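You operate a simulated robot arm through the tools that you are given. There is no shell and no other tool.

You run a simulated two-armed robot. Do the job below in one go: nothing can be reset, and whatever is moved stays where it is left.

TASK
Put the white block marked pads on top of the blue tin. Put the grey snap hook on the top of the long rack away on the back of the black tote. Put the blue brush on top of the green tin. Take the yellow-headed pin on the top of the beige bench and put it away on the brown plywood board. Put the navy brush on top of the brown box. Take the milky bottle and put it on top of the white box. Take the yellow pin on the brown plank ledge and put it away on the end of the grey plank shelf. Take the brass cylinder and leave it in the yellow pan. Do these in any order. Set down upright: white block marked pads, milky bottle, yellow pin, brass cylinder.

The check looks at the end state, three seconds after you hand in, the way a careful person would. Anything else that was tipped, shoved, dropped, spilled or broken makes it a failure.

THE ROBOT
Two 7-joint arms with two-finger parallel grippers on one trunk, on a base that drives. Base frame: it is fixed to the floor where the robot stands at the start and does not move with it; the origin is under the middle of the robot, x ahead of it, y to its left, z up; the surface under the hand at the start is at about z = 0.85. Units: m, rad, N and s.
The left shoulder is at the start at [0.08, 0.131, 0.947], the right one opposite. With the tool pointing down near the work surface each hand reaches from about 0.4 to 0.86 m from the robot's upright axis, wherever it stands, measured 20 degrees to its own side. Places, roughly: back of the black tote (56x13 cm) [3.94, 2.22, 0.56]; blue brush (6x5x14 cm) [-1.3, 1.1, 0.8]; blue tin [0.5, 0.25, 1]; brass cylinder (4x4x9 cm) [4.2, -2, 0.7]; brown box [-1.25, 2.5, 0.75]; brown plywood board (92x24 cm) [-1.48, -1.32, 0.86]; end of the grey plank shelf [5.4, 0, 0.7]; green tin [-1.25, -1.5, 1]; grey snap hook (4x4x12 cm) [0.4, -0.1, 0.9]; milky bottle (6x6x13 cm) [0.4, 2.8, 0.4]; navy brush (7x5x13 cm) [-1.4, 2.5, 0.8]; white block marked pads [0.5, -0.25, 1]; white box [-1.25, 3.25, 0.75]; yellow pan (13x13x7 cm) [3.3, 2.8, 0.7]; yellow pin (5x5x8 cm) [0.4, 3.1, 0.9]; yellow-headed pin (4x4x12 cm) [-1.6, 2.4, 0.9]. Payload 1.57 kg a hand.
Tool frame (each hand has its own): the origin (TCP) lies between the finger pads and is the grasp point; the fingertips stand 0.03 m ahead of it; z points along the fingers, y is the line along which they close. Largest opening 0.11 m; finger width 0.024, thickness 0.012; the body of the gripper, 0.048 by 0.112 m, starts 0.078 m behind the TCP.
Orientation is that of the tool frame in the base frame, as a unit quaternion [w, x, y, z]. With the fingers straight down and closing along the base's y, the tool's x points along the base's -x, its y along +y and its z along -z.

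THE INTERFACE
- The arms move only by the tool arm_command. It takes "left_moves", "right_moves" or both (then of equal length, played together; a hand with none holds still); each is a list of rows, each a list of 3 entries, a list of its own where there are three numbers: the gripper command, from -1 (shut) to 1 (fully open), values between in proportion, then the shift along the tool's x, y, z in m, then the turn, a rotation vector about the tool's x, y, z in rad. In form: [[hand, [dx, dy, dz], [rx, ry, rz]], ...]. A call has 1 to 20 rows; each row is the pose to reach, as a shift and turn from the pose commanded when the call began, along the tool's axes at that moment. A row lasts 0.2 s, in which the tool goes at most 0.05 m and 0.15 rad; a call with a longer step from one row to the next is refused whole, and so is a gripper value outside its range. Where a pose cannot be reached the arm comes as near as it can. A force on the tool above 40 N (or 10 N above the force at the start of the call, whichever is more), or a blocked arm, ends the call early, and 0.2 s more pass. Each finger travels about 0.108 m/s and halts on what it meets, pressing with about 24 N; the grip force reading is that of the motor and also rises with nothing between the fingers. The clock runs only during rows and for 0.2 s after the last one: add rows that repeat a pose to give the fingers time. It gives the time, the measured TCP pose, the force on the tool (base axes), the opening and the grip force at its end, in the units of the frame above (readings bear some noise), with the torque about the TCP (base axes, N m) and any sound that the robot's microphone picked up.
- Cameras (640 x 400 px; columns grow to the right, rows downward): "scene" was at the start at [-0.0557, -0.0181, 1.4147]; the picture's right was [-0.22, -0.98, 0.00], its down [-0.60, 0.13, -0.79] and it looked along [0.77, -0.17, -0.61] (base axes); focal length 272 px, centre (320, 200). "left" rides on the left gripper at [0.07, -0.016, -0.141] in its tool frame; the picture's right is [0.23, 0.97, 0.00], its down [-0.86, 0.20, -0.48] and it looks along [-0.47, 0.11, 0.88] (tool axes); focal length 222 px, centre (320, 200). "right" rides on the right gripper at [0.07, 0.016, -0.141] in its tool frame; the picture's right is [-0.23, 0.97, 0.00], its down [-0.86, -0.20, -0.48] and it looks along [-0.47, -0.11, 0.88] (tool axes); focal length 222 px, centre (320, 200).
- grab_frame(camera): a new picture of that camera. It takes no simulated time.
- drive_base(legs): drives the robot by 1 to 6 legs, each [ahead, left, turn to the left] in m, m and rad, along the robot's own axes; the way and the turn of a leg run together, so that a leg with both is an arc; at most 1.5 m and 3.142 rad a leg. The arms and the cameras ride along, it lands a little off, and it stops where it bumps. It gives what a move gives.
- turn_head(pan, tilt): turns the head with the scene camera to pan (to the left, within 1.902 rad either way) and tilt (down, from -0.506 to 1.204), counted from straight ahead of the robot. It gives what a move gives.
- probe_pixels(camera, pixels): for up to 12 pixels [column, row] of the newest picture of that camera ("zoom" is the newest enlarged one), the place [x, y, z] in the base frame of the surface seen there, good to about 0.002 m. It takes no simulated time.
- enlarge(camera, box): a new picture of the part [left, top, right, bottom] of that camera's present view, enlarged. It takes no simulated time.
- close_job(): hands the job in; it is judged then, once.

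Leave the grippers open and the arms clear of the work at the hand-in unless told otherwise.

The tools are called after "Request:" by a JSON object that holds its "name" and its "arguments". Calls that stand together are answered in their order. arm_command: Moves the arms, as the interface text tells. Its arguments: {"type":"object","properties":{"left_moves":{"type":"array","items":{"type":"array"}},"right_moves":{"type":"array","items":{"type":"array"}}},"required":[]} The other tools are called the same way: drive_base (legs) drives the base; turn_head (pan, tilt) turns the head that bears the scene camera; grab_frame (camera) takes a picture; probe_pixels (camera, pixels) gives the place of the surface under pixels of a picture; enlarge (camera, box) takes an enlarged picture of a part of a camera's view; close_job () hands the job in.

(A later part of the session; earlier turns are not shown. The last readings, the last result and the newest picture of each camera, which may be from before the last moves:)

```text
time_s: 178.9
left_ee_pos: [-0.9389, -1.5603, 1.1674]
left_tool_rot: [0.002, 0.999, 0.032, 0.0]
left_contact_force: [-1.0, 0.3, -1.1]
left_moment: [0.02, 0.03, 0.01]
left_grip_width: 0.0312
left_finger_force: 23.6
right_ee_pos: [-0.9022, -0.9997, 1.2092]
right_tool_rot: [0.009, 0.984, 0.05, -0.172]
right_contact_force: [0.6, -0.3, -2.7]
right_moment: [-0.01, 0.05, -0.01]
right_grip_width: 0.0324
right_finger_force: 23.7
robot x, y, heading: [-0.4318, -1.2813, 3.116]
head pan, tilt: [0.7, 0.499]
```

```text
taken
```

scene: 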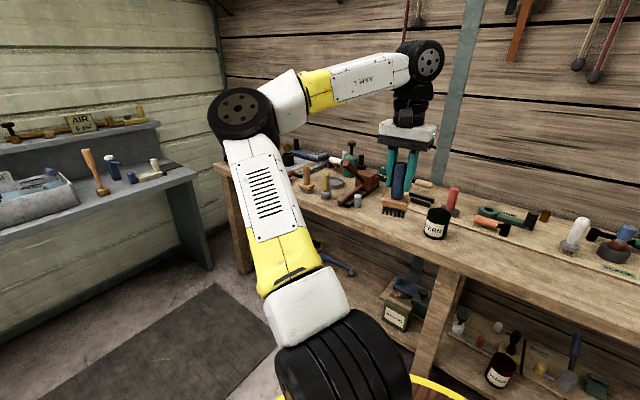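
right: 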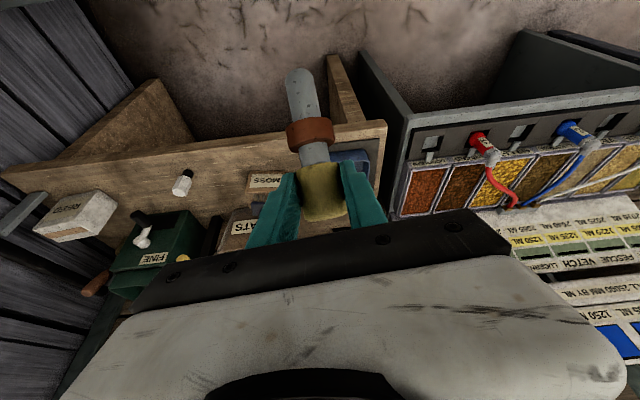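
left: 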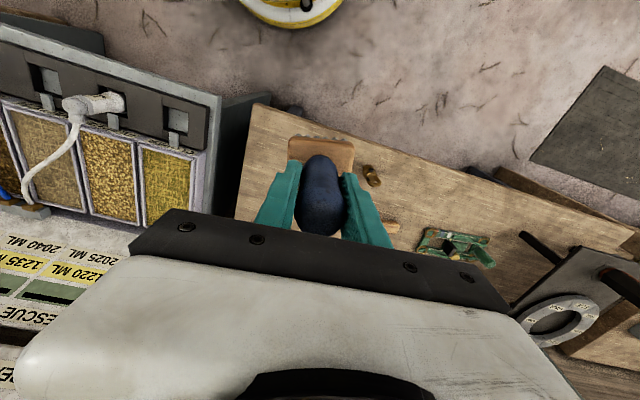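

I'll enlarge the jar at (249,198) and the board behind it.

Request:
{"name": "turn_head", "arguments": {"pan": 0.0, "tilt": 0.55}}

Request:
{"name": "enlarge", "arguments": {"camera": "scene", "box": [180, 140, 436, 300]}}

Request:
{"name": "probe_pixels", "arguments": {"camera": "zoom", "pixels": [[172, 125], [172, 165], [150, 125], [195, 125], [172, 115], [172, 135], [420, 120], [300, 115], [530, 120], [590, 140], [220, 140], [110, 120]]}}

```text
time_s: 180.0
left_ee_pos: [-0.9394, -1.5611, 1.1677]
left_tool_rot: [0.001, 0.999, 0.032, -0.001]
left_contact_force: [-0.2, 0.8, -0.7]
left_moment: [0.02, -0.01, 0.0]
left_grip_width: 0.031
left_finger_force: 23.7
right_ee_pos: [-0.9018, -1.0001, 1.2101]
right_tool_rot: [0.009, 0.984, 0.051, -0.172]
right_contact_force: [0.2, 0.1, -2.3]
right_moment: [-0.02, 0.04, -0.02]
right_grip_width: 0.0329
right_finger_force: 23.8
robot x, y, heading: [-0.4337, -1.2818, 3.113]
head pan, tilt: [0.0, 0.55]
```

```text
2.50 times, centred on (308, 220) of scene
```

zoom: 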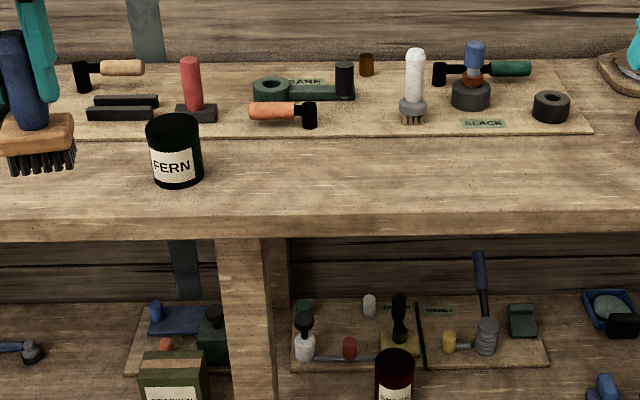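

```text
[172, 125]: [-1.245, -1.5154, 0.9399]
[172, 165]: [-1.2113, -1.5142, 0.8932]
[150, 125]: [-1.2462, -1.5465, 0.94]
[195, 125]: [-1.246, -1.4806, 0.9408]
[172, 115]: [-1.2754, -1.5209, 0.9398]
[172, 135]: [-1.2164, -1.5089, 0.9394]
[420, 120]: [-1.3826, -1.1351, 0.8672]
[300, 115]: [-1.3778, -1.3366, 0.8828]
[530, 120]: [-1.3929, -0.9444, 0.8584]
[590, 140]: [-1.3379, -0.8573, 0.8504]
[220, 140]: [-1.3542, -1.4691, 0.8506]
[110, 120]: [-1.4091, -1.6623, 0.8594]
```

The green tin ("FERN") has its top centre at (-1.245,-1.5145,0.940), radius about 3.4 cm. The plywood board lies behind it at z≈0.858. I'll drive 0.18 m forward and bring the blue brush above the tin.

Request:
{"name": "drive_base", "arguments": {"legs": [[0.18, 0, 0.028]]}}

Request:
{"name": "grab_frame", "arguments": {"camera": "left"}}

Request:
{"name": "enlarge", "arguments": {"camera": "scene", "box": [130, 120, 386, 290]}}

```text
time_s: 181.5
left_ee_pos: [-1.1113, -1.568, 1.1688]
left_tool_rot: [0.001, 0.999, 0.043, 0.0]
left_contact_force: [0.8, 0.6, -1.7]
left_moment: [0.0, -0.02, 0.01]
left_grip_width: 0.0311
left_finger_force: 24.3
right_ee_pos: [-1.0855, -1.0064, 1.2097]
right_tool_rot: [0.011, 0.983, 0.062, -0.171]
right_contact_force: [-0.1, -0.1, -2.5]
right_moment: [-0.01, 0.03, 0.0]
right_grip_width: 0.0328
right_finger_force: 23.7
robot x, y, heading: [-0.6055, -1.2766, 3.137]
head pan, tilt: [0.0, 0.55]
```

```text
taken
```

left: 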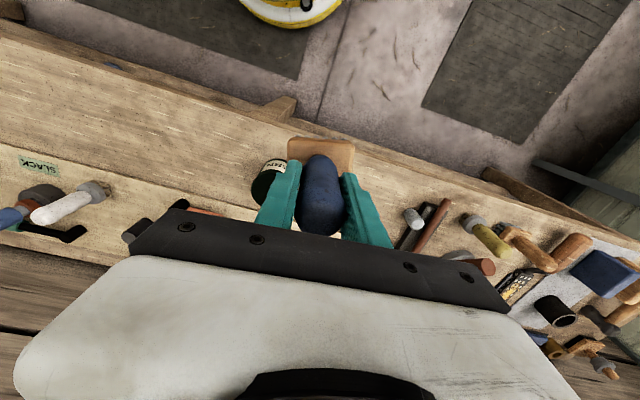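

```text
2.35 times, centred on (258, 205) of scene
```

zoom: 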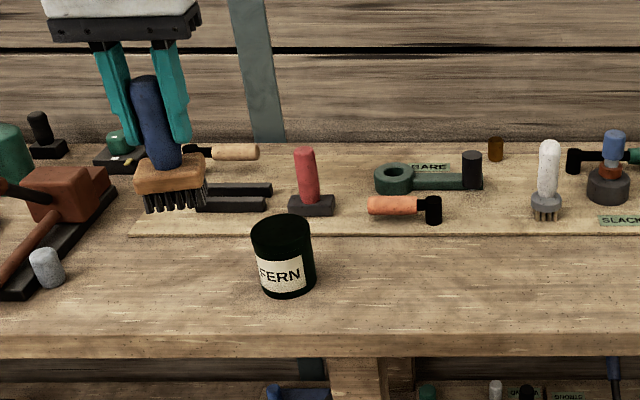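

I'll probe the brush's bristle tips and the tin's rim in this enlargement.

Request:
{"name": "probe_pixels", "arguments": {"camera": "zoom", "pixels": [[150, 208], [175, 211], [203, 205], [140, 190], [200, 185], [165, 160], [283, 218], [252, 228], [312, 228], [283, 240], [280, 213], [148, 85]]}}

```text
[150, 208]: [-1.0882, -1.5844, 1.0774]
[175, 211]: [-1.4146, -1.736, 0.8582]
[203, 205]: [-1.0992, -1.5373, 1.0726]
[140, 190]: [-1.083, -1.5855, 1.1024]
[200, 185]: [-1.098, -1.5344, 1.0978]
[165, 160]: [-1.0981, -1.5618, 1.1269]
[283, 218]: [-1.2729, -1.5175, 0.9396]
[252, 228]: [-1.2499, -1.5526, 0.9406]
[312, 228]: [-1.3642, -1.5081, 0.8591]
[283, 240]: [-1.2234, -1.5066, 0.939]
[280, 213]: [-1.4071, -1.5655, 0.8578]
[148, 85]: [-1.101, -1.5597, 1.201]
```

Bristle tips are at z≈1.073. I'll move 13.3 cm in -x and 5.3 cm in +y to the tin's centre, then lower 0.12 m.

Request:
{"name": "arm_command", "arguments": {"left_moves": [[-1, [-0.032, -0.016, 0], [0, 0, 0]], [-1, [-0.064, -0.032, 0], [0, 0, 0]], [-1, [-0.096, -0.048, 0], [0, 0, 0]], [-1, [-0.128, -0.0642, 0], [0, 0, 0]], [-1, [-0.128, -0.0642, 0], [0, 0, 0]], [-1, [-0.128, -0.0642, 0.04], [0, 0, 0]], [-1, [-0.128, -0.0642, 0.08], [0, 0, 0]], [-1, [-0.128, -0.0642, 0.11], [0, 0, 0]], [-1, [-0.128, -0.0642, 0.12], [0, 0, 0]], [-1, [-0.128, -0.0642, 0.12], [0, 0, 0]]]}}

Request:
{"name": "enlarge", "arguments": {"camera": "scene", "box": [180, 130, 308, 260]}}

Request:
{"name": "grab_frame", "arguments": {"camera": "left"}}

```text
time_s: 183.7
left_ee_pos: [-1.236, -1.5207, 1.0507]
left_tool_rot: [0.0, 0.999, 0.045, -0.002]
left_contact_force: [0.4, -1.0, -2.4]
left_moment: [-0.02, 0.0, 0.0]
left_grip_width: 0.031
left_finger_force: 23.8
left hand out of reach, approached as far as the arm can: row 4, 5, 6, 7, 8, 9, 10
right_ee_pos: [-1.0868, -1.0058, 1.2104]
right_tool_rot: [0.011, 0.983, 0.062, -0.172]
right_contact_force: [-0.5, -0.3, -2.3]
right_moment: [0.0, 0.02, -0.01]
right_grip_width: 0.0329
right_finger_force: 24.1
robot x, y, heading: [-0.6047, -1.2749, 3.132]
head pan, tilt: [0.0, 0.55]
```

```text
3.08 times, centred on (244, 195) of scene
```

zoom: 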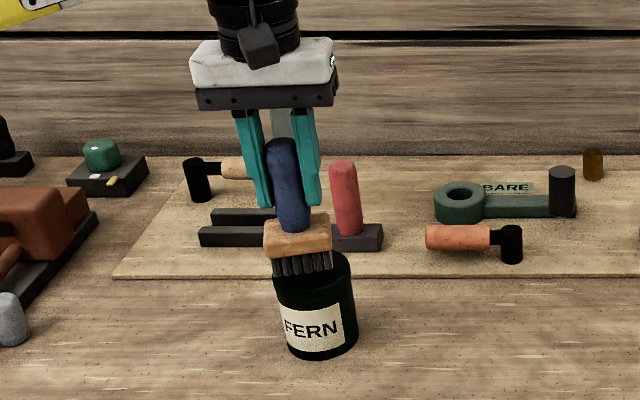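

```text
taken
```

left: 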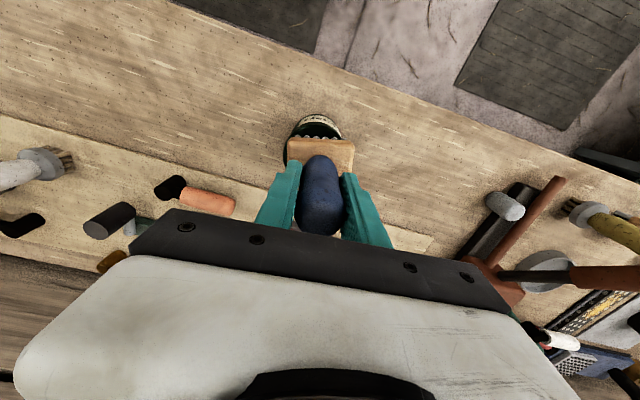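

The arm stopped slightly short (at (-1.236,-1.521)). I'll raise 3 cm, move the base 4 cm forward, and then correct with the arm.

Request:
{"name": "arm_command", "arguments": {"left_moves": [[-1, [0, 0, -0.02], [0, 0, 0]], [-1, [0, 0, -0.03], [0, 0, 0]], [-1, [0, 0, -0.03], [0, 0, 0]]]}}

Request:
{"name": "drive_base", "arguments": {"legs": [[0.05, 0, 0]]}}

```text
time_s: 184.5
left_ee_pos: [-1.2362, -1.5271, 1.0741]
left_tool_rot: [0.001, 0.999, 0.043, 0.0]
left_contact_force: [-0.3, 0.7, -2.0]
left_moment: [0.01, 0.01, -0.04]
left_grip_width: 0.031
left_finger_force: 23.3
left hand out of reach, approached as far as the arm can: row 1, 2, 3
right_ee_pos: [-1.0865, -1.0073, 1.2097]
right_tool_rot: [0.011, 0.983, 0.062, -0.172]
right_contact_force: [0.0, -0.7, -2.7]
right_moment: [0.0, 0.02, -0.01]
right_grip_width: 0.0325
right_finger_force: 23.9
robot x, y, heading: [-0.6115, -1.2822, 3.139]
head pan, tilt: [0.0, 0.55]
```

```text
time_s: 185.4
left_ee_pos: [-1.2852, -1.5264, 1.0736]
left_tool_rot: [0.0, 0.999, 0.044, -0.001]
left_contact_force: [0.2, 0.7, -2.0]
left_moment: [-0.04, -0.01, -0.02]
left_grip_width: 0.0313
left_finger_force: 24.2
right_ee_pos: [-1.1352, -1.0056, 1.2078]
right_tool_rot: [0.01, 0.983, 0.062, -0.171]
right_contact_force: [-0.8, -0.8, -1.8]
right_moment: [0.01, 0.03, 0.02]
right_grip_width: 0.0328
right_finger_force: 23.9
robot x, y, heading: [-0.6589, -1.2735, 3.134]
head pan, tilt: [0.0, 0.55]
```

I'll shift the base 5 cm to the right too, so the target lies more comfortably to the left hand, and then correct with the arm.

Request:
{"name": "drive_base", "arguments": {"legs": [[0, -0.05, 0]]}}

Request:
{"name": "enlarge", "arguments": {"camera": "scene", "box": [180, 130, 308, 260]}}

```text
time_s: 186.3
left_ee_pos: [-1.2865, -1.477, 1.074]
left_tool_rot: [0.001, 0.999, 0.043, 0.0]
left_contact_force: [-1.2, -0.2, -2.5]
left_moment: [-0.01, 0.02, 0.0]
left_grip_width: 0.031
left_finger_force: 24.2
right_ee_pos: [-1.1365, -0.9572, 1.2087]
right_tool_rot: [0.011, 0.983, 0.061, -0.172]
right_contact_force: [-0.6, 0.3, -1.7]
right_moment: [0.0, 0.03, 0.02]
right_grip_width: 0.0331
right_finger_force: 24.6
robot x, y, heading: [-0.6584, -1.2312, 3.141]
head pan, tilt: [0.0, 0.55]
```

```text
3.08 times, centred on (244, 195) of scene
```

zoom: 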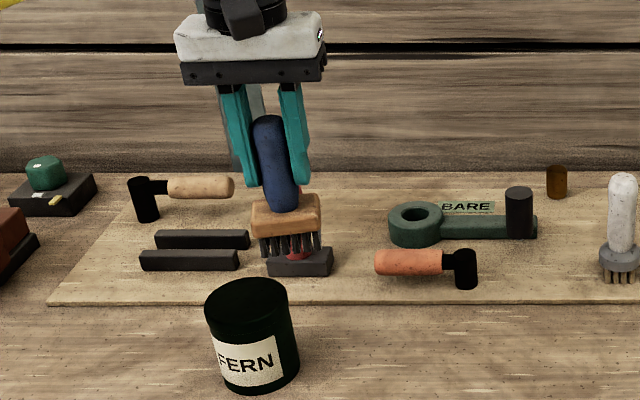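

Now I'll move the brush +4.2 cm in x and -3.8 cm in y to the tin's centre, and lower 2.5 cm.

Request:
{"name": "arm_command", "arguments": {"left_moves": [[-1, [0.0193, 0.0208, 0], [0, 0, 0]], [-1, [0.0386, 0.0415, 0], [0, 0, 0]], [-1, [0.0386, 0.0415, 0], [0, 0, 0]], [-1, [0.0386, 0.0415, 0.015], [0, 0, 0]], [-1, [0.0386, 0.0415, 0.025], [0, 0, 0]], [-1, [0.0386, 0.0415, 0.025], [0, 0, 0]]]}}

Request:
{"name": "enlarge", "arguments": {"camera": "scene", "box": [180, 130, 308, 260]}}

```text
time_s: 187.7
left_ee_pos: [-1.2445, -1.5151, 1.0492]
left_tool_rot: [0.001, 0.999, 0.042, -0.002]
left_contact_force: [-0.1, -0.2, -1.0]
left_moment: [-0.03, -0.01, 0.02]
left_grip_width: 0.031
left_finger_force: 24.6
right_ee_pos: [-1.1352, -0.9567, 1.2105]
right_tool_rot: [0.011, 0.983, 0.062, -0.171]
right_contact_force: [-0.1, -0.1, -2.4]
right_moment: [0.02, -0.03, 0.01]
right_grip_width: 0.0327
right_finger_force: 24.3
robot x, y, heading: [-0.6625, -1.2249, 3.133]
head pan, tilt: [0.0, 0.55]
```

```text
3.08 times, centred on (244, 195) of scene
```

zoom: 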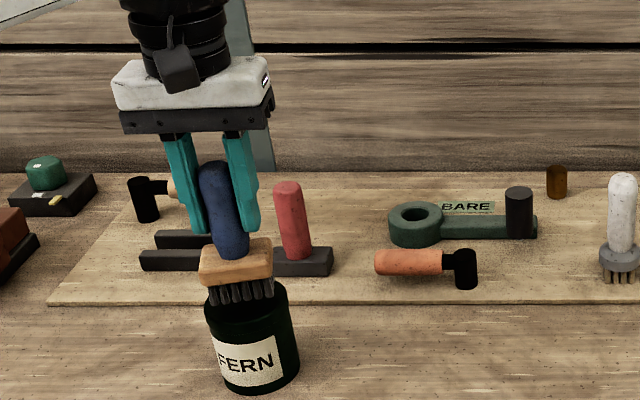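

The brush is over the tin; I'll verify by probing bristle tips, and then lower gently.

Request:
{"name": "probe_pixels", "arguments": {"camera": "zoom", "pixels": [[214, 302], [240, 303], [270, 295], [205, 275], [270, 268], [238, 310], [290, 300], [207, 315]]}}

Request:
{"name": "arm_command", "arguments": {"left_moves": [[-1, [0, 0, 0.006], [0, 0, 0]], [-1, [0, 0, 0.01], [0, 0, 0]], [-1, [0, 0, 0.013], [0, 0, 0]], [-1, [0, 0, 0.0145], [0, 0, 0]], [-1, [0, 0, 0.0145], [0, 0, 0]]]}}

```text
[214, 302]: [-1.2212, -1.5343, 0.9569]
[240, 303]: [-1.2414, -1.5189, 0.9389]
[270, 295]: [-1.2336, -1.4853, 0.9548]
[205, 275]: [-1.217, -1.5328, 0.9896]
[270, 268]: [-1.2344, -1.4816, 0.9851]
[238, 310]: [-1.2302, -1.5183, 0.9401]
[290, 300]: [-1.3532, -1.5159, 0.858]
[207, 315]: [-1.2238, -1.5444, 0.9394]
```

```text
time_s: 188.9
left_ee_pos: [-1.2445, -1.5151, 1.0363]
left_tool_rot: [0.001, 0.999, 0.044, -0.004]
left_contact_force: [-1.0, -6.3, 39.2]
left_moment: [-0.29, -0.21, -0.02]
left_grip_width: 0.0311
left_finger_force: 23.8
right_ee_pos: [-1.1341, -0.9569, 1.209]
right_tool_rot: [0.011, 0.983, 0.061, -0.172]
right_contact_force: [0.8, 0.3, -1.4]
right_moment: [-0.06, 0.06, 0.0]
right_grip_width: 0.0327
right_finger_force: 24.5
robot x, y, heading: [-0.6562, -1.2309, 3.134]
head pan, tilt: [0.0, 0.55]
```

Firm contact (39 N). I'll ease up 2.5 mm to relax, open, and rise straight up.

Request:
{"name": "arm_command", "arguments": {"left_moves": [[-1, [0, 0, -0.0015], [0, 0, 0]], [-1, [0, 0, -0.0025], [0, 0, 0]], [-1, [0, 0, -0.0025], [0, 0, 0]]]}}

```text
time_s: 189.7
left_ee_pos: [-1.2435, -1.5148, 1.0374]
left_tool_rot: [0.001, 0.999, 0.043, -0.001]
left_contact_force: [-7.4, -5.1, 22.7]
left_moment: [-0.46, 0.9, 0.02]
left_grip_width: 0.0308
left_finger_force: 23.9
right_ee_pos: [-1.1348, -0.9574, 1.2094]
right_tool_rot: [0.011, 0.983, 0.061, -0.172]
right_contact_force: [-0.1, 0.5, -2.6]
right_moment: [0.0, 0.01, -0.06]
right_grip_width: 0.0328
right_finger_force: 24.2
robot x, y, heading: [-0.6559, -1.2311, 3.136]
head pan, tilt: [0.0, 0.55]
```

Still 23 N; I'll ease up another 2 mm.

Request:
{"name": "arm_command", "arguments": {"left_moves": [[-1, [0, 0, -0.001], [0, 0, 0]], [-1, [0, 0, -0.002], [0, 0, 0]], [-1, [0, 0, -0.002], [0, 0, 0]]]}}

```text
time_s: 190.5
left_ee_pos: [-1.2439, -1.5148, 1.0375]
left_tool_rot: [0.001, 0.999, 0.043, 0.001]
left_contact_force: [-0.3, 0.8, -1.3]
left_moment: [0.0, 0.0, -0.03]
left_grip_width: 0.0309
left_finger_force: 24.0
right_ee_pos: [-1.1361, -0.9571, 1.2084]
right_tool_rot: [0.011, 0.983, 0.062, -0.172]
right_contact_force: [1.1, 0.5, -3.0]
right_moment: [0.0, 0.03, -0.02]
right_grip_width: 0.0327
right_finger_force: 23.7
robot x, y, heading: [-0.6551, -1.2306, 3.137]
head pan, tilt: [0.0, 0.55]
```

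Now nearly force-free, within about a millimetre. I'll open and rise.

Request:
{"name": "arm_command", "arguments": {"left_moves": [[-0.4, [0, 0, 0.0005], [0, 0, 0]], [0, [0, 0, 0.0005], [0, 0, 0]], [0.3, [0, 0, 0.0005], [0, 0, 0]], [0.3, [0, 0, 0], [0, 0, 0]], [0.3, [0, 0, -0.03], [0, 0, 0]], [0.3, [0, 0, -0.07], [0, 0, 0]], [0.3, [0, 0, -0.11], [0, 0, 0]], [0.3, [0, 0, -0.15], [0, 0, 0]], [0.3, [0, 0, -0.15], [0, 0, 0]]]}}

Request:
{"name": "enlarge", "arguments": {"camera": "scene", "box": [180, 130, 308, 260]}}

Request:
{"name": "grab_frame", "arguments": {"camera": "left"}}

```text
time_s: 192.5
left_ee_pos: [-1.2426, -1.5138, 1.1879]
left_tool_rot: [0.001, 0.999, 0.043, 0.0]
left_contact_force: [-1.0, -0.6, 0.2]
left_moment: [-0.04, 0.01, 0.0]
left_grip_width: 0.0715
left_finger_force: 0.1
right_ee_pos: [-1.1369, -0.9573, 1.2088]
right_tool_rot: [0.012, 0.983, 0.062, -0.172]
right_contact_force: [-0.5, -0.2, -3.2]
right_moment: [0.02, 0.05, 0.0]
right_grip_width: 0.0327
right_finger_force: 24.5
robot x, y, heading: [-0.6594, -1.2272, 3.135]
head pan, tilt: [0.0, 0.55]
```

```text
3.08 times, centred on (244, 195) of scene
```

zoom: 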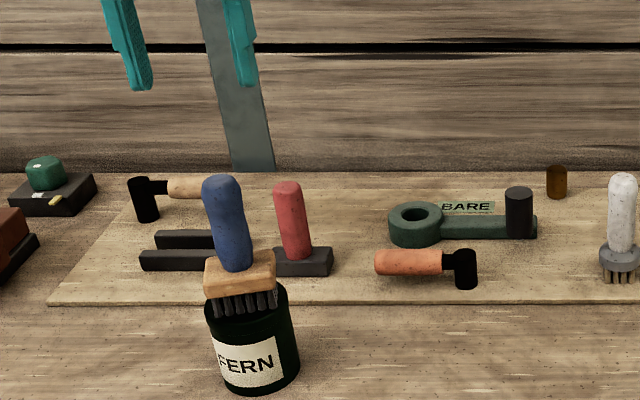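

```text
taken
```

left: 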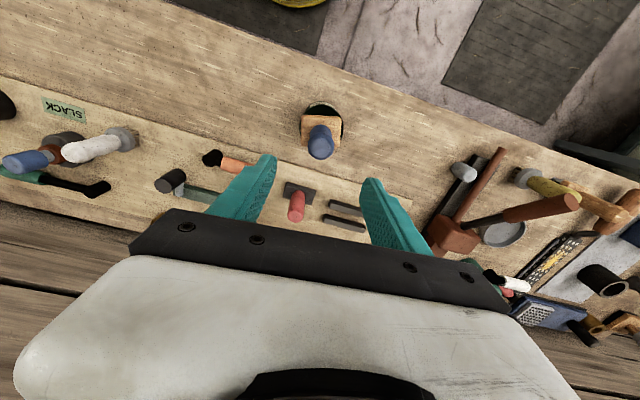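

The blue brush stands on the green tin. Now the yellow-headed pin. I'll enlarge the board area to find a free spot.

Request:
{"name": "enlarge", "arguments": {"camera": "scene", "box": [250, 130, 450, 255]}}

```text
3.20 times, centred on (350, 192) of scene
```

zoom: 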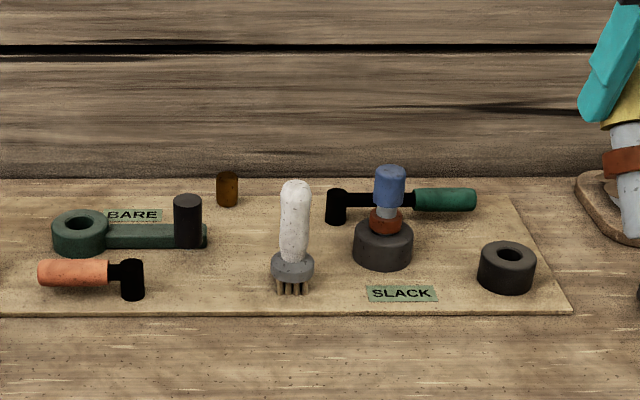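

The gap between the orange hammer and the white brush, around zoom (208,283), is free. I'll probe it.

Request:
{"name": "probe_pixels", "arguments": {"camera": "zoom", "pixels": [[208, 280], [208, 300], [208, 310], [146, 285], [133, 265], [274, 285], [290, 190], [270, 265], [207, 240], [188, 200], [340, 285], [440, 280]]}}

```text
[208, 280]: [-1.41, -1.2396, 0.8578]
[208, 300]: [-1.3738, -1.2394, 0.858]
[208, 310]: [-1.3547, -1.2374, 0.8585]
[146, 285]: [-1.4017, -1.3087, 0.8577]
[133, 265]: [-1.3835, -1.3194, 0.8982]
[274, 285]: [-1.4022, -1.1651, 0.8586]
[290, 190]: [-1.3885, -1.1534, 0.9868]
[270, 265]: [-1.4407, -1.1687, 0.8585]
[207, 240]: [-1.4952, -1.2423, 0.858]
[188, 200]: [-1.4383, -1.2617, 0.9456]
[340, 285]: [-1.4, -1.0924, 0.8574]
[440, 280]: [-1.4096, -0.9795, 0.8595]
```

The spot (-1.388,-1.240) on the board (z=0.858) has at least 6 cm to each neighbour. I'll pull the left hand back, then shift the base 0.21 m left so the right arm has a good reach.

Request:
{"name": "arm_command", "arguments": {"left_moves": [[0.6, [0.04, 0, 0], [0, 0, 0]], [1, [0.08, 0, 0], [0, 0, 0]], [1, [0.12, 0, 0], [0, 0, 0]], [1, [0.15, 0, 0], [0, 0, 0]], [1, [0.15, 0, 0], [0, 0, 0]]]}}

Request:
{"name": "drive_base", "arguments": {"legs": [[0, 0.21, 0]]}}

```text
time_s: 193.7
left_ee_pos: [-1.0914, -1.5027, 1.1872]
left_tool_rot: [0.0, 0.999, 0.042, 0.0]
left_contact_force: [0.0, 0.7, -0.7]
left_moment: [0.01, 0.01, 0.03]
left_grip_width: 0.1101
left_finger_force: 0.1
right_ee_pos: [-1.1355, -0.957, 1.2094]
right_tool_rot: [0.01, 0.983, 0.062, -0.172]
right_contact_force: [-0.1, 0.6, -2.0]
right_moment: [0.0, 0.04, 0.01]
right_grip_width: 0.0324
right_finger_force: 23.9
robot x, y, heading: [-0.6575, -1.2264, 3.132]
head pan, tilt: [0.0, 0.55]
```

```text
time_s: 195.4
left_ee_pos: [-1.0938, -1.7146, 1.1869]
left_tool_rot: [0.0, 0.999, 0.042, -0.001]
left_contact_force: [-0.2, -0.3, 0.4]
left_moment: [-0.02, -0.01, 0.03]
left_grip_width: 0.1099
left_finger_force: 0.1
right_ee_pos: [-1.1367, -1.1673, 1.2095]
right_tool_rot: [0.012, 0.983, 0.061, -0.172]
right_contact_force: [1.3, -0.3, -1.6]
right_moment: [-0.02, 0.05, -0.02]
right_grip_width: 0.0329
right_finger_force: 24.1
robot x, y, heading: [-0.6584, -1.4387, 3.13]
head pan, tilt: [0.0, 0.55]
```

I'll now tilt the right tool back to the angle at which the pin is upright while moving it over the spot, to TCP (-1.377,-1.2385,1.04).

Request:
{"name": "arm_command", "arguments": {"right_moves": [[-1, [-0.0219, 0.005, 0.0304], [0, -0.0877, 0]], [-1, [-0.0437, 0.0101, 0.0607], [0, -0.1755, 0]], [-1, [-0.0656, 0.0151, 0.0911], [0, -0.2632, 0]], [-1, [-0.0875, 0.0202, 0.1215], [0, -0.3509, 0]], [-1, [-0.1093, 0.0252, 0.1518], [0, -0.4386, 0]], [-1, [-0.1312, 0.0302, 0.1822], [0, -0.5264, 0]], [-1, [-0.153, 0.0353, 0.2125], [0, -0.6141, 0]], [-1, [-0.1749, 0.0403, 0.2429], [0, -0.7018, 0]], [-1, [-0.1749, 0.0403, 0.2429], [0, -0.7018, 0]]]}}

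Request:
{"name": "grab_frame", "arguments": {"camera": "scene"}}

Request:
{"name": "grab_frame", "arguments": {"camera": "right"}}

```text
time_s: 197.4
left_ee_pos: [-1.0941, -1.7156, 1.1873]
left_tool_rot: [0.001, 0.999, 0.042, 0.0]
left_contact_force: [-1.5, -0.3, -0.8]
left_moment: [0.02, -0.02, 0.02]
left_grip_width: 0.1098
left_finger_force: 0.1
right_ee_pos: [-1.3782, -1.2368, 1.0411]
right_tool_rot: [0.032, 0.864, 0.054, -0.5]
right_contact_force: [0.1, 0.2, -2.6]
right_moment: [0.03, -0.02, 0.0]
right_grip_width: 0.0328
right_finger_force: 24.1
robot x, y, heading: [-0.657, -1.4395, 3.136]
head pan, tilt: [0.0, 0.55]
```

```text
taken
```

scene: 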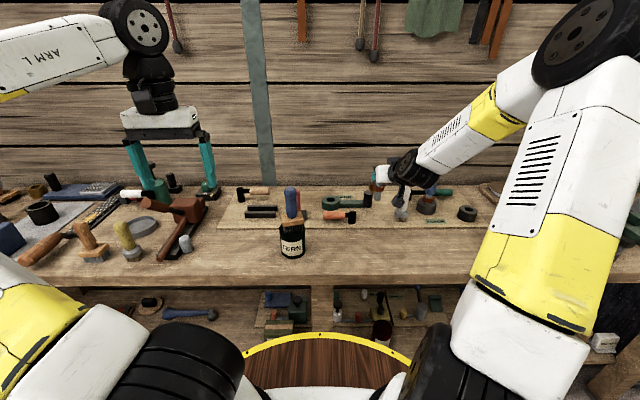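

```text
taken
```

right: 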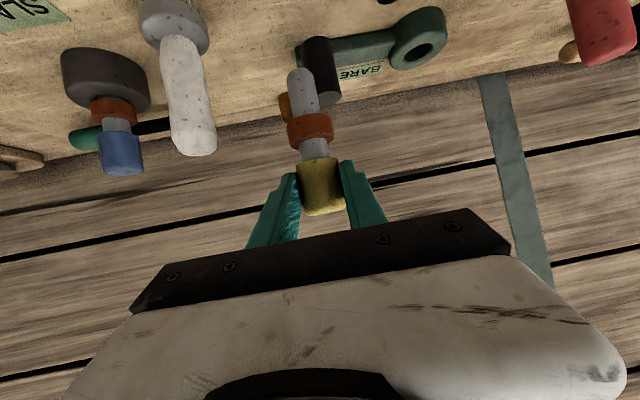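

The pose is reached. I'll enlarge the area around the pin to check it against its neighbours.

Request:
{"name": "enlarge", "arguments": {"camera": "scene", "box": [310, 140, 470, 250]}}

Request:
{"name": "probe_pixels", "arguments": {"camera": "right", "pixels": [[302, 75], [300, 95], [312, 145], [322, 200], [320, 60], [170, 60], [195, 140], [330, 45]]}}

```text
3.64 times, centred on (390, 195) of scene
```

zoom: 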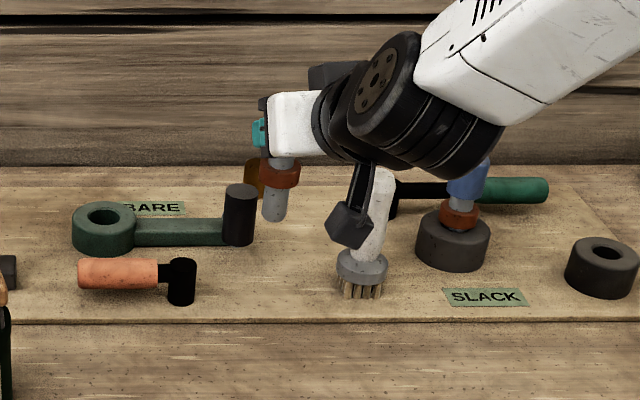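

```text
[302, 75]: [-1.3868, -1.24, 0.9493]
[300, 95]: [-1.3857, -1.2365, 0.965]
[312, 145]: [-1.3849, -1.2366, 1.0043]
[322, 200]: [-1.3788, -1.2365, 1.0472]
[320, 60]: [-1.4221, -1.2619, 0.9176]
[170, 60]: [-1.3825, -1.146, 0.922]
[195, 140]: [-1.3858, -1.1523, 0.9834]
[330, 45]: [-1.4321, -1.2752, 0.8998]
```

The pin is upright, its bottom at z≈0.947. I'll shift it 8 mm forward (away from the black peg) and lower 7.8 cm.

Request:
{"name": "arm_command", "arguments": {"right_moves": [[-1, [0.004, 0.001, -0.0069], [0, 0, 0]], [-1, [0.0265, 0.001, 0.0061], [0, 0, 0]], [-1, [0.049, 0.001, 0.0191], [0, 0, 0]], [-1, [0.0625, 0.001, 0.0269], [0, 0, 0]], [-1, [0.0715, 0.001, 0.0321], [0, 0, 0]], [-1, [0.0715, 0.001, 0.0321], [0, 0, 0]]]}}

Request:
{"name": "enlarge", "arguments": {"camera": "scene", "box": [310, 140, 470, 250]}}

Request:
{"name": "grab_frame", "arguments": {"camera": "right"}}

```text
time_s: 198.8
left_ee_pos: [-1.0943, -1.7142, 1.1872]
left_tool_rot: [0.0, 0.999, 0.042, -0.001]
left_contact_force: [0.0, 0.4, -0.5]
left_moment: [0.01, -0.02, -0.02]
left_grip_width: 0.11
left_finger_force: 0.1
right_ee_pos: [-1.3706, -1.2369, 0.9591]
right_tool_rot: [0.032, 0.864, 0.054, -0.499]
right_contact_force: [0.1, 0.1, -2.1]
right_moment: [0.0, -0.03, -0.01]
right_grip_width: 0.0327
right_finger_force: 23.4
robot x, y, heading: [-0.6589, -1.4376, 3.133]
head pan, tilt: [0.0, 0.55]
```

```text
3.64 times, centred on (390, 195) of scene
```

zoom: 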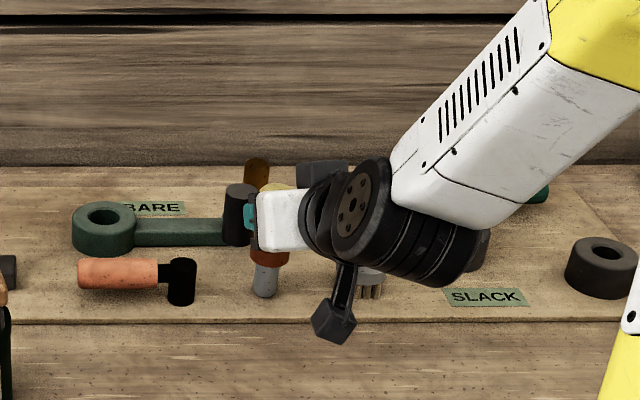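

```text
taken
```

right: 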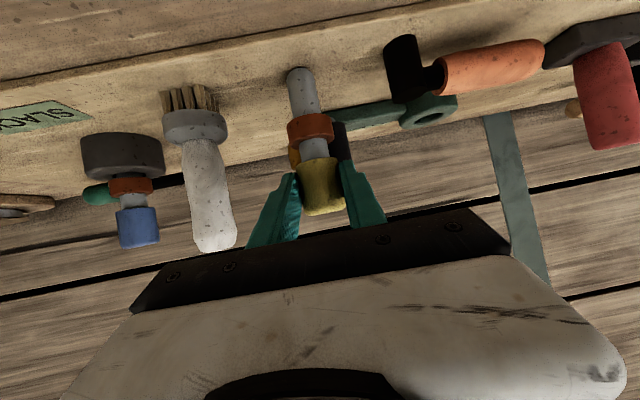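

The pin's shaft is about 7 mm above the board. I'll lower gently until contact.

Request:
{"name": "arm_command", "arguments": {"right_moves": [[-1, [0.003, 0, 0.0017], [0, 0, 0]], [-1, [0.0048, 0, 0.0028], [0, 0, 0]], [-1, [0.0056, 0, 0.0032], [0, 0, 0]], [-1, [0.0064, 0, 0.0037], [0, 0, 0]], [-1, [0.0064, 0, 0.0037], [0, 0, 0]]]}}

```text
time_s: 200.0
left_ee_pos: [-1.0941, -1.7152, 1.1865]
left_tool_rot: [0.001, 0.999, 0.042, -0.001]
left_contact_force: [-0.6, -0.5, 0.7]
left_moment: [0.01, -0.02, 0.0]
left_grip_width: 0.1101
left_finger_force: 0.1
right_ee_pos: [-1.3686, -1.2378, 0.9557]
right_tool_rot: [0.032, 0.863, 0.054, -0.501]
right_contact_force: [-3.9, 0.8, 17.3]
right_moment: [0.04, 0.57, 0.01]
right_grip_width: 0.0332
right_finger_force: 23.8
robot x, y, heading: [-0.6549, -1.4388, 3.139]
head pan, tilt: [0.0, 0.55]
```

Contact (about 19 N). I'll relax 2 mm and check the force.

Request:
{"name": "arm_command", "arguments": {"right_moves": [[-1, [-0.001, 0, -0.0006], [0, 0, 0]], [-1, [-0.0018, 0, -0.001], [0, 0, 0]], [-1, [-0.0018, 0, -0.001], [0, 0, 0]]]}}

```text
time_s: 200.8
left_ee_pos: [-1.0934, -1.714, 1.1873]
left_tool_rot: [0.001, 0.999, 0.042, -0.001]
left_contact_force: [0.5, 0.1, 0.4]
left_moment: [0.02, 0.01, 0.0]
left_grip_width: 0.1099
left_finger_force: 0.0
right_ee_pos: [-1.3684, -1.2389, 0.9556]
right_tool_rot: [0.032, 0.865, 0.054, -0.498]
right_contact_force: [-2.4, 0.3, 2.8]
right_moment: [-0.09, 0.11, 0.02]
right_grip_width: 0.0333
right_finger_force: 24.3
robot x, y, heading: [-0.6608, -1.4406, 3.137]
head pan, tilt: [0.0, 0.55]
```

Nearly force-free. I'll open to 6 cm and retreat along the tool axis.

Request:
{"name": "arm_command", "arguments": {"right_moves": [[-0.2, [0, 0, 0], [0, 0, 0]], [0.1, [0, 0, 0], [0, 0, 0]], [0.1, [0, 0, 0], [0, 0, 0]], [0.1, [0, 0, -0.03], [0, 0, 0]], [0.1, [0, 0, -0.065], [0, 0, 0]], [0.1, [0, 0, -0.1], [0, 0, 0]], [0.1, [0, 0, -0.135], [0, 0, 0]], [0.1, [0, 0, -0.17], [0, 0, 0]], [0.1, [0, 0, -0.17], [0, 0, 0]]]}}

Request:
{"name": "enlarge", "arguments": {"camera": "scene", "box": [310, 140, 470, 250]}}

Request:
{"name": "grab_frame", "arguments": {"camera": "right"}}

```text
time_s: 202.8
left_ee_pos: [-1.0949, -1.7157, 1.1873]
left_tool_rot: [0.001, 0.999, 0.043, 0.0]
left_contact_force: [0.0, -0.2, -0.2]
left_moment: [-0.01, -0.03, -0.02]
left_grip_width: 0.11
left_finger_force: 0.0
right_ee_pos: [-1.2234, -1.2199, 1.0387]
right_tool_rot: [0.031, 0.864, 0.054, -0.499]
right_contact_force: [-0.1, 0.4, -0.4]
right_moment: [0.01, 0.01, -0.02]
right_grip_width: 0.0606
right_finger_force: 0.1
robot x, y, heading: [-0.6615, -1.4359, 3.133]
head pan, tilt: [0.0, 0.55]
```

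```text
3.64 times, centred on (390, 195) of scene
```

zoom: 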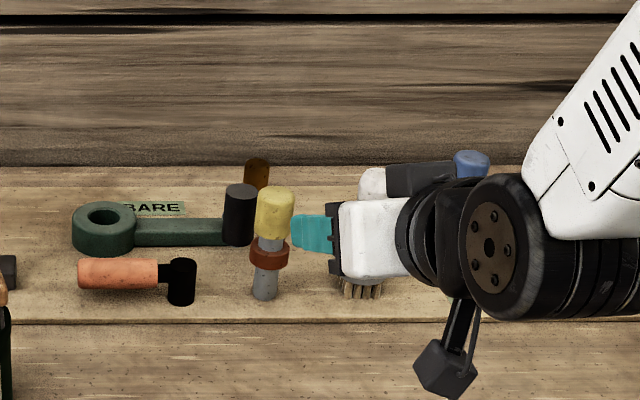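

```text
taken
```

right: 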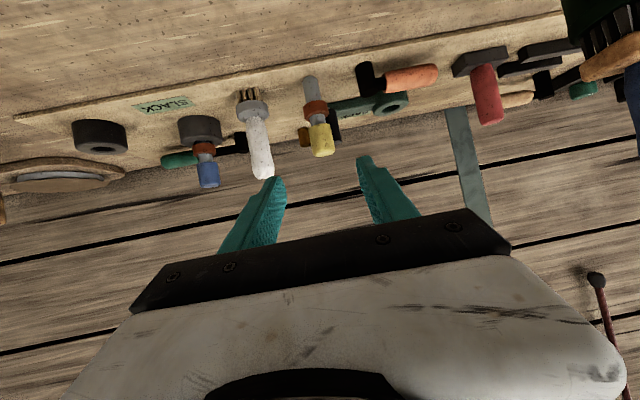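

The pin stands upright on the board. I'll back away from the bench and bring the right hand to a compact vertical pose.

Request:
{"name": "drive_base", "arguments": {"legs": [[-0.25, 0, 0]]}}

Request:
{"name": "arm_command", "arguments": {"right_moves": [[0.1, [-0.012, 0, -0.019], [0, 0.13, 0]], [0.1, [-0.025, 0, -0.037], [0, 0.26, 0]], [0.3, [-0.037, 0, -0.056], [0, 0.39, 0]], [0.5, [-0.05, 0, -0.075], [0, 0.52, 0]], [0.7, [-0.062, 0, -0.093], [0, 0.65, 0]], [1, [-0.074, 0, -0.112], [0, 0.78, 0]], [1, [-0.087, 0, -0.13], [0, 0.91, 0]], [1, [-0.099, 0, -0.149], [0, 1.047, 0]], [1, [-0.099, 0, -0.149], [0, 1.047, 0]]]}}

Request:
{"name": "grab_frame", "arguments": {"camera": "scene"}}

```text
time_s: 204.6
left_ee_pos: [-0.8445, -1.7147, 1.1868]
left_tool_rot: [0.001, 0.999, 0.041, -0.001]
left_contact_force: [0.0, 0.7, -0.1]
left_moment: [0.02, 0.0, -0.04]
left_grip_width: 0.1101
left_finger_force: 0.1
right_ee_pos: [-0.9704, -1.2208, 1.039]
right_tool_rot: [0.031, 0.865, 0.052, -0.499]
right_contact_force: [0.6, 1.3, 0.2]
right_moment: [0.01, -0.02, 0.01]
right_grip_width: 0.0603
right_finger_force: 0.0
robot x, y, heading: [-0.4084, -1.4432, 3.13]
head pan, tilt: [0.0, 0.55]
```

```text
time_s: 206.6
left_ee_pos: [-0.8453, -1.7174, 1.1869]
left_tool_rot: [0.001, 0.999, 0.041, -0.001]
left_contact_force: [-0.3, 0.4, 0.4]
left_moment: [0.02, 0.0, 0.01]
left_grip_width: 0.1099
left_finger_force: 0.1
right_ee_pos: [-0.8909, -1.2076, 1.198]
right_tool_rot: [0.0, 0.998, 0.061, 0.0]
right_contact_force: [0.2, -0.3, -1.5]
right_moment: [0.0, 0.0, 0.01]
right_grip_width: 0.1102
right_finger_force: 0.0
right hand out of reach, approached as far as the arm can: row 2, 3, 4
robot x, y, heading: [-0.4061, -1.4433, 3.14]
head pan, tilt: [0.0, 0.55]
```

```text
taken
```

scene: 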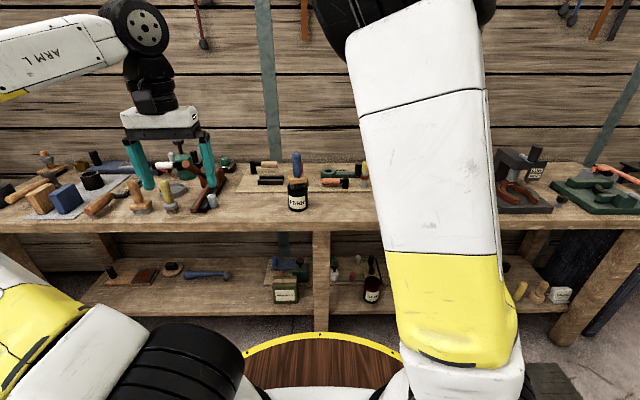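

Both hands are free now. Next I'll fetch the yellow pin on the plank ledge at about (0.375,3.107): slide back along the aisle to y≈2.4 and turn to face +x.

Request:
{"name": "drive_base", "arguments": {"legs": [[0, -1.3, 0], [0, -1.3, 0], [0, -1.2, 0], [0, 0, -1.57], [0, 0, -1.57]]}}

Request:
{"name": "turn_head", "arguments": {"pan": 0.3, "tilt": 0.7}}

Request:
{"name": "grab_frame", "arguments": {"camera": "scene"}}

```text
time_s: 232.4
left_ee_pos: [0.0698, 2.5803, 1.1879]
left_tool_rot: [0.001, -0.033, 0.999, 0.0]
left_contact_force: [0.0, 0.3, -0.1]
left_moment: [-0.02, 0.0, -0.01]
left_grip_width: 0.1099
left_finger_force: 0.0
right_ee_pos: [0.1093, 2.0732, 1.1978]
right_tool_rot: [-0.001, -0.052, 0.999, 0.001]
right_contact_force: [-0.9, 1.0, 0.1]
right_moment: [0.01, 0.0, 0.02]
right_grip_width: 0.1101
right_finger_force: 0.1
robot x, y, heading: [-0.3673, 2.3136, -0.027]
head pan, tilt: [0.0, 0.55]
```

```text
time_s: 233.2
left_ee_pos: [0.072, 2.5803, 1.1859]
left_tool_rot: [0.001, -0.033, 0.999, 0.0]
left_contact_force: [-0.4, -0.1, 0.1]
left_moment: [0.0, -0.01, 0.0]
left_grip_width: 0.11
left_finger_force: 0.1
right_ee_pos: [0.1091, 2.0734, 1.1981]
right_tool_rot: [0.0, -0.052, 0.999, 0.001]
right_contact_force: [0.2, 0.4, -0.3]
right_moment: [-0.01, -0.02, -0.03]
right_grip_width: 0.1101
right_finger_force: 0.0
robot x, y, heading: [-0.3693, 2.3131, -0.022]
head pan, tilt: [0.3, 0.7]
```

```text
taken
```

scene: 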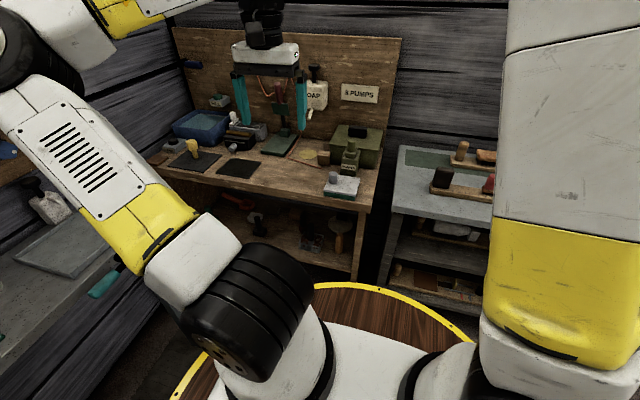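

The yellow pin is at about (195,150). I'll enlarge it, and probe the left elbow, since the far wall's pegboard is on that side.

Request:
{"name": "probe_pixels", "arguments": {"camera": "scene", "pixels": [[10, 60], [60, 30], [80, 150], [130, 210], [180, 150], [150, 5], [260, 20]]}}

Request:
{"name": "enlarge", "arguments": {"camera": "scene", "box": [140, 90, 300, 200]}}

```text
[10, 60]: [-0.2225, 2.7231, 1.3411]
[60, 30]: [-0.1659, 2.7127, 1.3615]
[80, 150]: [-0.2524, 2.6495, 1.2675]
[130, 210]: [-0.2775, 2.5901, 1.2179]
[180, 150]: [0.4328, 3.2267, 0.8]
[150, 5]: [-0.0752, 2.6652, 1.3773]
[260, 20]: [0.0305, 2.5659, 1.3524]
```

```text
3.64 times, centred on (220, 145) of scene
```

zoom: 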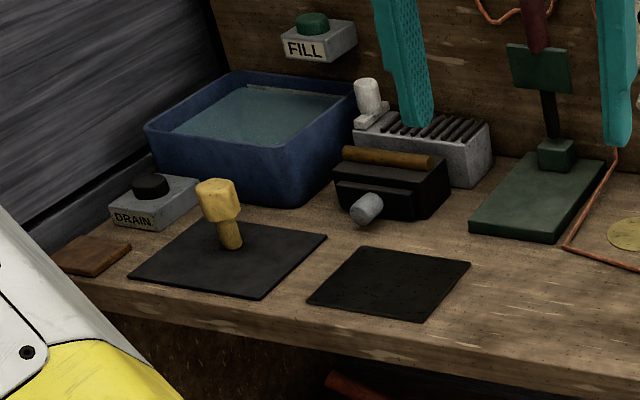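

The elbow of the left arm sticks out to its left, so I'll use the compact right arm for this pin, turning the base to about 62°. First I'll bring the left hand towards the middle and up, out of the way of the pegboard.

Request:
{"name": "arm_command", "arguments": {"left_moves": [[1, [0, -0.04, -0.01], [0, 0, 0]], [1, [0, -0.08, -0.02], [0, 0, 0]], [1, [0, -0.12, -0.03], [0, 0, 0]], [1, [0, -0.16, -0.04], [0, 0, 0]], [1, [0, -0.2, -0.05], [0, 0, 0]], [1, [0, -0.2, -0.05], [0, 0, 0]]]}}

Request:
{"name": "drive_base", "arguments": {"legs": [[0, 0, 1.1], [0.315, -0.081, 0]]}}

Request:
{"name": "turn_head", "arguments": {"pan": -0.2, "tilt": 0.7}}

Request:
{"name": "grab_frame", "arguments": {"camera": "scene"}}

```text
time_s: 234.6
left_ee_pos: [0.0844, 2.3825, 1.2347]
left_tool_rot: [0.001, -0.033, 0.999, 0.001]
left_contact_force: [-0.2, -0.5, -0.9]
left_moment: [0.01, 0.04, -0.01]
left_grip_width: 0.11
left_finger_force: 0.1
right_ee_pos: [0.1087, 2.0739, 1.1977]
right_tool_rot: [0.0, -0.052, 0.999, 0.0]
right_contact_force: [0.5, -0.3, 0.1]
right_moment: [0.01, 0.03, -0.02]
right_grip_width: 0.11
right_finger_force: 0.1
robot x, y, heading: [-0.3699, 2.3129, -0.026]
head pan, tilt: [0.3, 0.7]
```

```text
time_s: 239.5
left_ee_pos: [-0.0235, 2.9832, 1.2354]
left_tool_rot: [0.0, -0.559, 0.829, 0.0]
left_contact_force: [0.6, -0.9, 0.0]
left_moment: [0.01, -0.04, 0.0]
left_grip_width: 0.11
left_finger_force: 0.1
right_ee_pos: [0.2654, 2.8707, 1.1984]
right_tool_rot: [0.0, -0.575, 0.818, 0.0]
right_contact_force: [-0.5, -0.8, 1.1]
right_moment: [0.01, -0.01, 0.01]
right_grip_width: 0.1099
right_finger_force: 0.1
robot x, y, heading: [-0.1586, 2.5449, 1.094]
head pan, tilt: [0.3, 0.7]
```

```text
time_s: 240.4
left_ee_pos: [-0.0245, 2.9823, 1.2348]
left_tool_rot: [0.0, -0.558, 0.83, 0.001]
left_contact_force: [0.1, -0.4, 0.9]
left_moment: [0.0, 0.0, 0.02]
left_grip_width: 0.1099
left_finger_force: 0.1
right_ee_pos: [0.2651, 2.8714, 1.1985]
right_tool_rot: [-0.001, -0.575, 0.818, 0.0]
right_contact_force: [0.2, 0.4, -0.3]
right_moment: [0.01, -0.02, -0.01]
right_grip_width: 0.1098
right_finger_force: 0.1
robot x, y, heading: [-0.1592, 2.544, 1.092]
head pan, tilt: [-0.201, 0.7]
```

```text
taken
```

scene: 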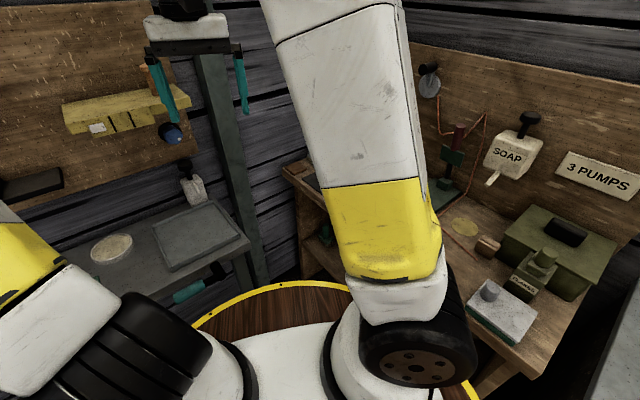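

My right arm hides the pin in the scene view, so I'll use the right wrist camera.

Request:
{"name": "grab_frame", "arguments": {"camera": "right"}}

Request:
{"name": "grab_frame", "arguments": {"camera": "left"}}

```text
taken
```

right: 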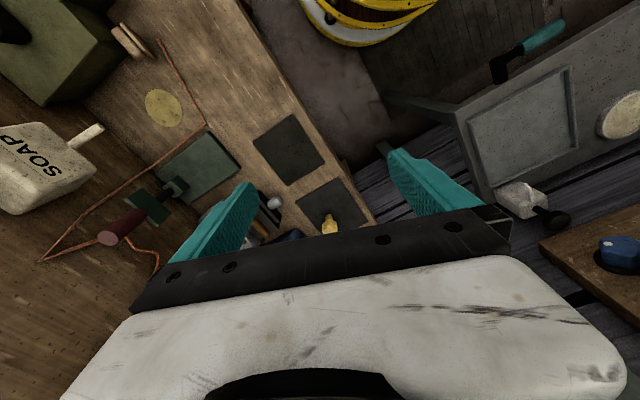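

```text
taken
```

left: 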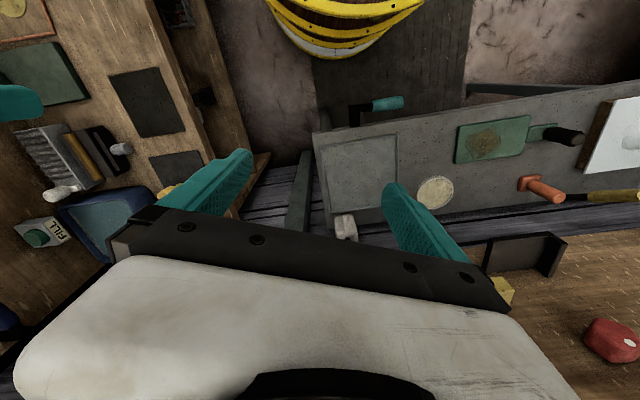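

The pin is at (330,222) in the right view. I'll probe it.

Request:
{"name": "enlarge", "arguments": {"camera": "right", "box": [240, 160, 400, 250]}}

Request:
{"name": "probe_pixels", "arguments": {"camera": "right", "pixels": [[330, 225], [330, 218], [325, 222], [335, 222], [345, 205], [275, 203], [290, 235]]}}

```text
4.00 times, centred on (320, 205) of right
```

zoom: 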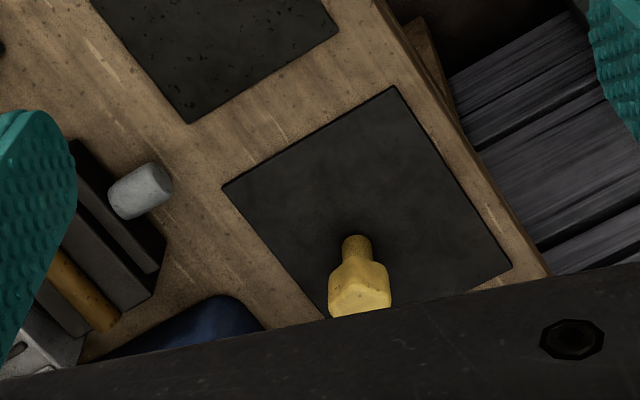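

```text
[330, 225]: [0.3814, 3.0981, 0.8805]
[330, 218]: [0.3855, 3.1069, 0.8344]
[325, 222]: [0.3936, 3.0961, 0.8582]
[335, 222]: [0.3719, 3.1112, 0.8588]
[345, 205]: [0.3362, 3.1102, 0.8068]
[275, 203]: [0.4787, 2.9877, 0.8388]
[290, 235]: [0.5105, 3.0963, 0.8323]
```

The pin's head is about (0.383,3.103), top z≈0.88. I'll move the right hand above it at z≈1.0.

Request:
{"name": "arm_command", "arguments": {"right_moves": [[0.8, [-0.0325, -0.004, 0.0248], [0, 0, 0]], [0.6, [-0.065, -0.008, 0.0496], [0, 0, 0]], [0.5, [-0.0974, -0.012, 0.0744], [0, 0, 0]], [0.5, [-0.1299, -0.016, 0.0993], [0, 0, 0]], [0.5, [-0.1624, -0.02, 0.1241], [0, 0, 0]], [0.5, [-0.1949, -0.024, 0.1489], [0, 0, 0]], [0.5, [-0.2273, -0.028, 0.1737], [0, 0, 0]], [0.5, [-0.2598, -0.032, 0.1985], [0, 0, 0]], [0.5, [-0.2598, -0.032, 0.1985], [0, 0, 0]]]}}

Request:
{"name": "grab_frame", "arguments": {"camera": "right"}}

Request:
{"name": "enlarge", "arguments": {"camera": "right", "box": [260, 90, 388, 210]}}

```text
time_s: 241.9
left_ee_pos: [-0.0306, 2.989, 1.2324]
left_tool_rot: [-0.007, -0.565, 0.825, 0.011]
left_contact_force: [-0.2, 1.5, 1.2]
left_moment: [-0.38, 0.02, 0.18]
left_grip_width: 0.1101
left_finger_force: 0.1
right_ee_pos: [0.2653, 3.0091, 1.1041]
right_tool_rot: [0.003, -0.575, 0.818, 0.01]
right_contact_force: [0.7, -2.6, 0.3]
right_moment: [0.27, 0.13, 0.04]
right_grip_width: 0.0821
right_finger_force: 0.0
right hand out of reach, approached as far as the arm can: row 3, 4, 5, 6, 7
robot x, y, heading: [-0.161, 2.5423, 1.092]
head pan, tilt: [-0.201, 0.7]
stopped in row 7 (left hand): the force on the tool passed its limit at 126 N (the readings are from after the stop); the commanded pose is now the measured one
```

```text
taken
```

right: 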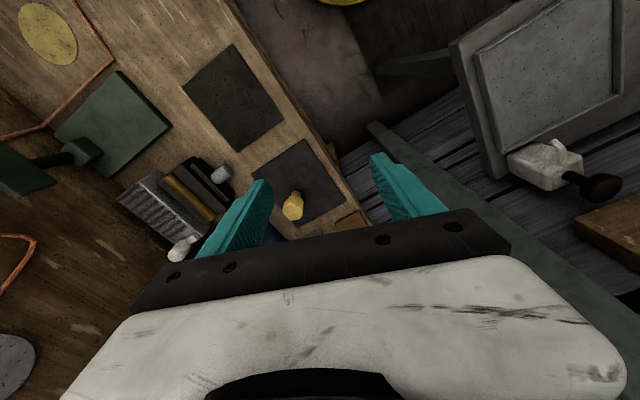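

```text
3.33 times, centred on (324, 150) of right
```

zoom: 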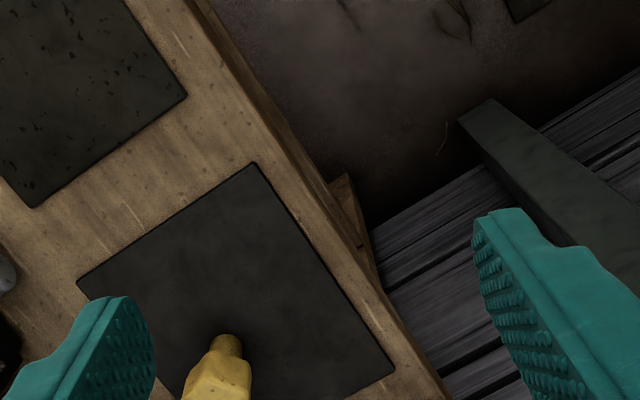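

The two arms touched each other. I'll look at both arms before doing anything else.

Request:
{"name": "turn_head", "arguments": {"pan": 0.1, "tilt": 0.2}}

Request:
{"name": "grab_frame", "arguments": {"camera": "scene"}}

```text
time_s: 242.8
left_ee_pos: [-0.034, 2.9927, 1.2307]
left_tool_rot: [-0.008, -0.566, 0.825, 0.009]
left_contact_force: [-2.2, 2.3, 0.9]
left_moment: [-0.29, -0.19, 0.09]
left_grip_width: 0.1103
left_finger_force: 0.0
right_ee_pos: [0.2622, 3.0123, 1.1024]
right_tool_rot: [0.003, -0.577, 0.817, 0.007]
right_contact_force: [0.4, 0.6, 0.0]
right_moment: [0.04, -0.02, 0.0]
right_grip_width: 0.0823
right_finger_force: 0.0
robot x, y, heading: [-0.1588, 2.5466, 1.096]
head pan, tilt: [0.099, 0.201]
```

```text
taken
```

scene: 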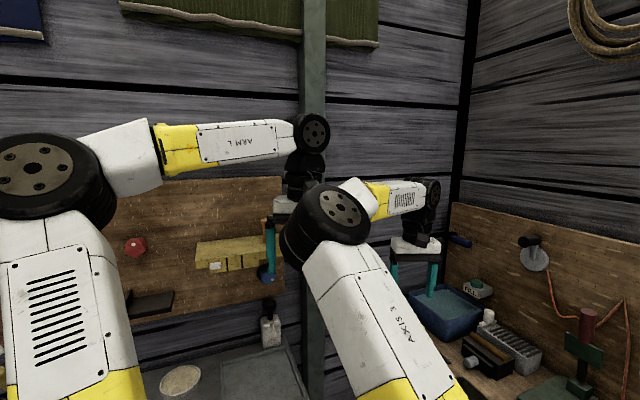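

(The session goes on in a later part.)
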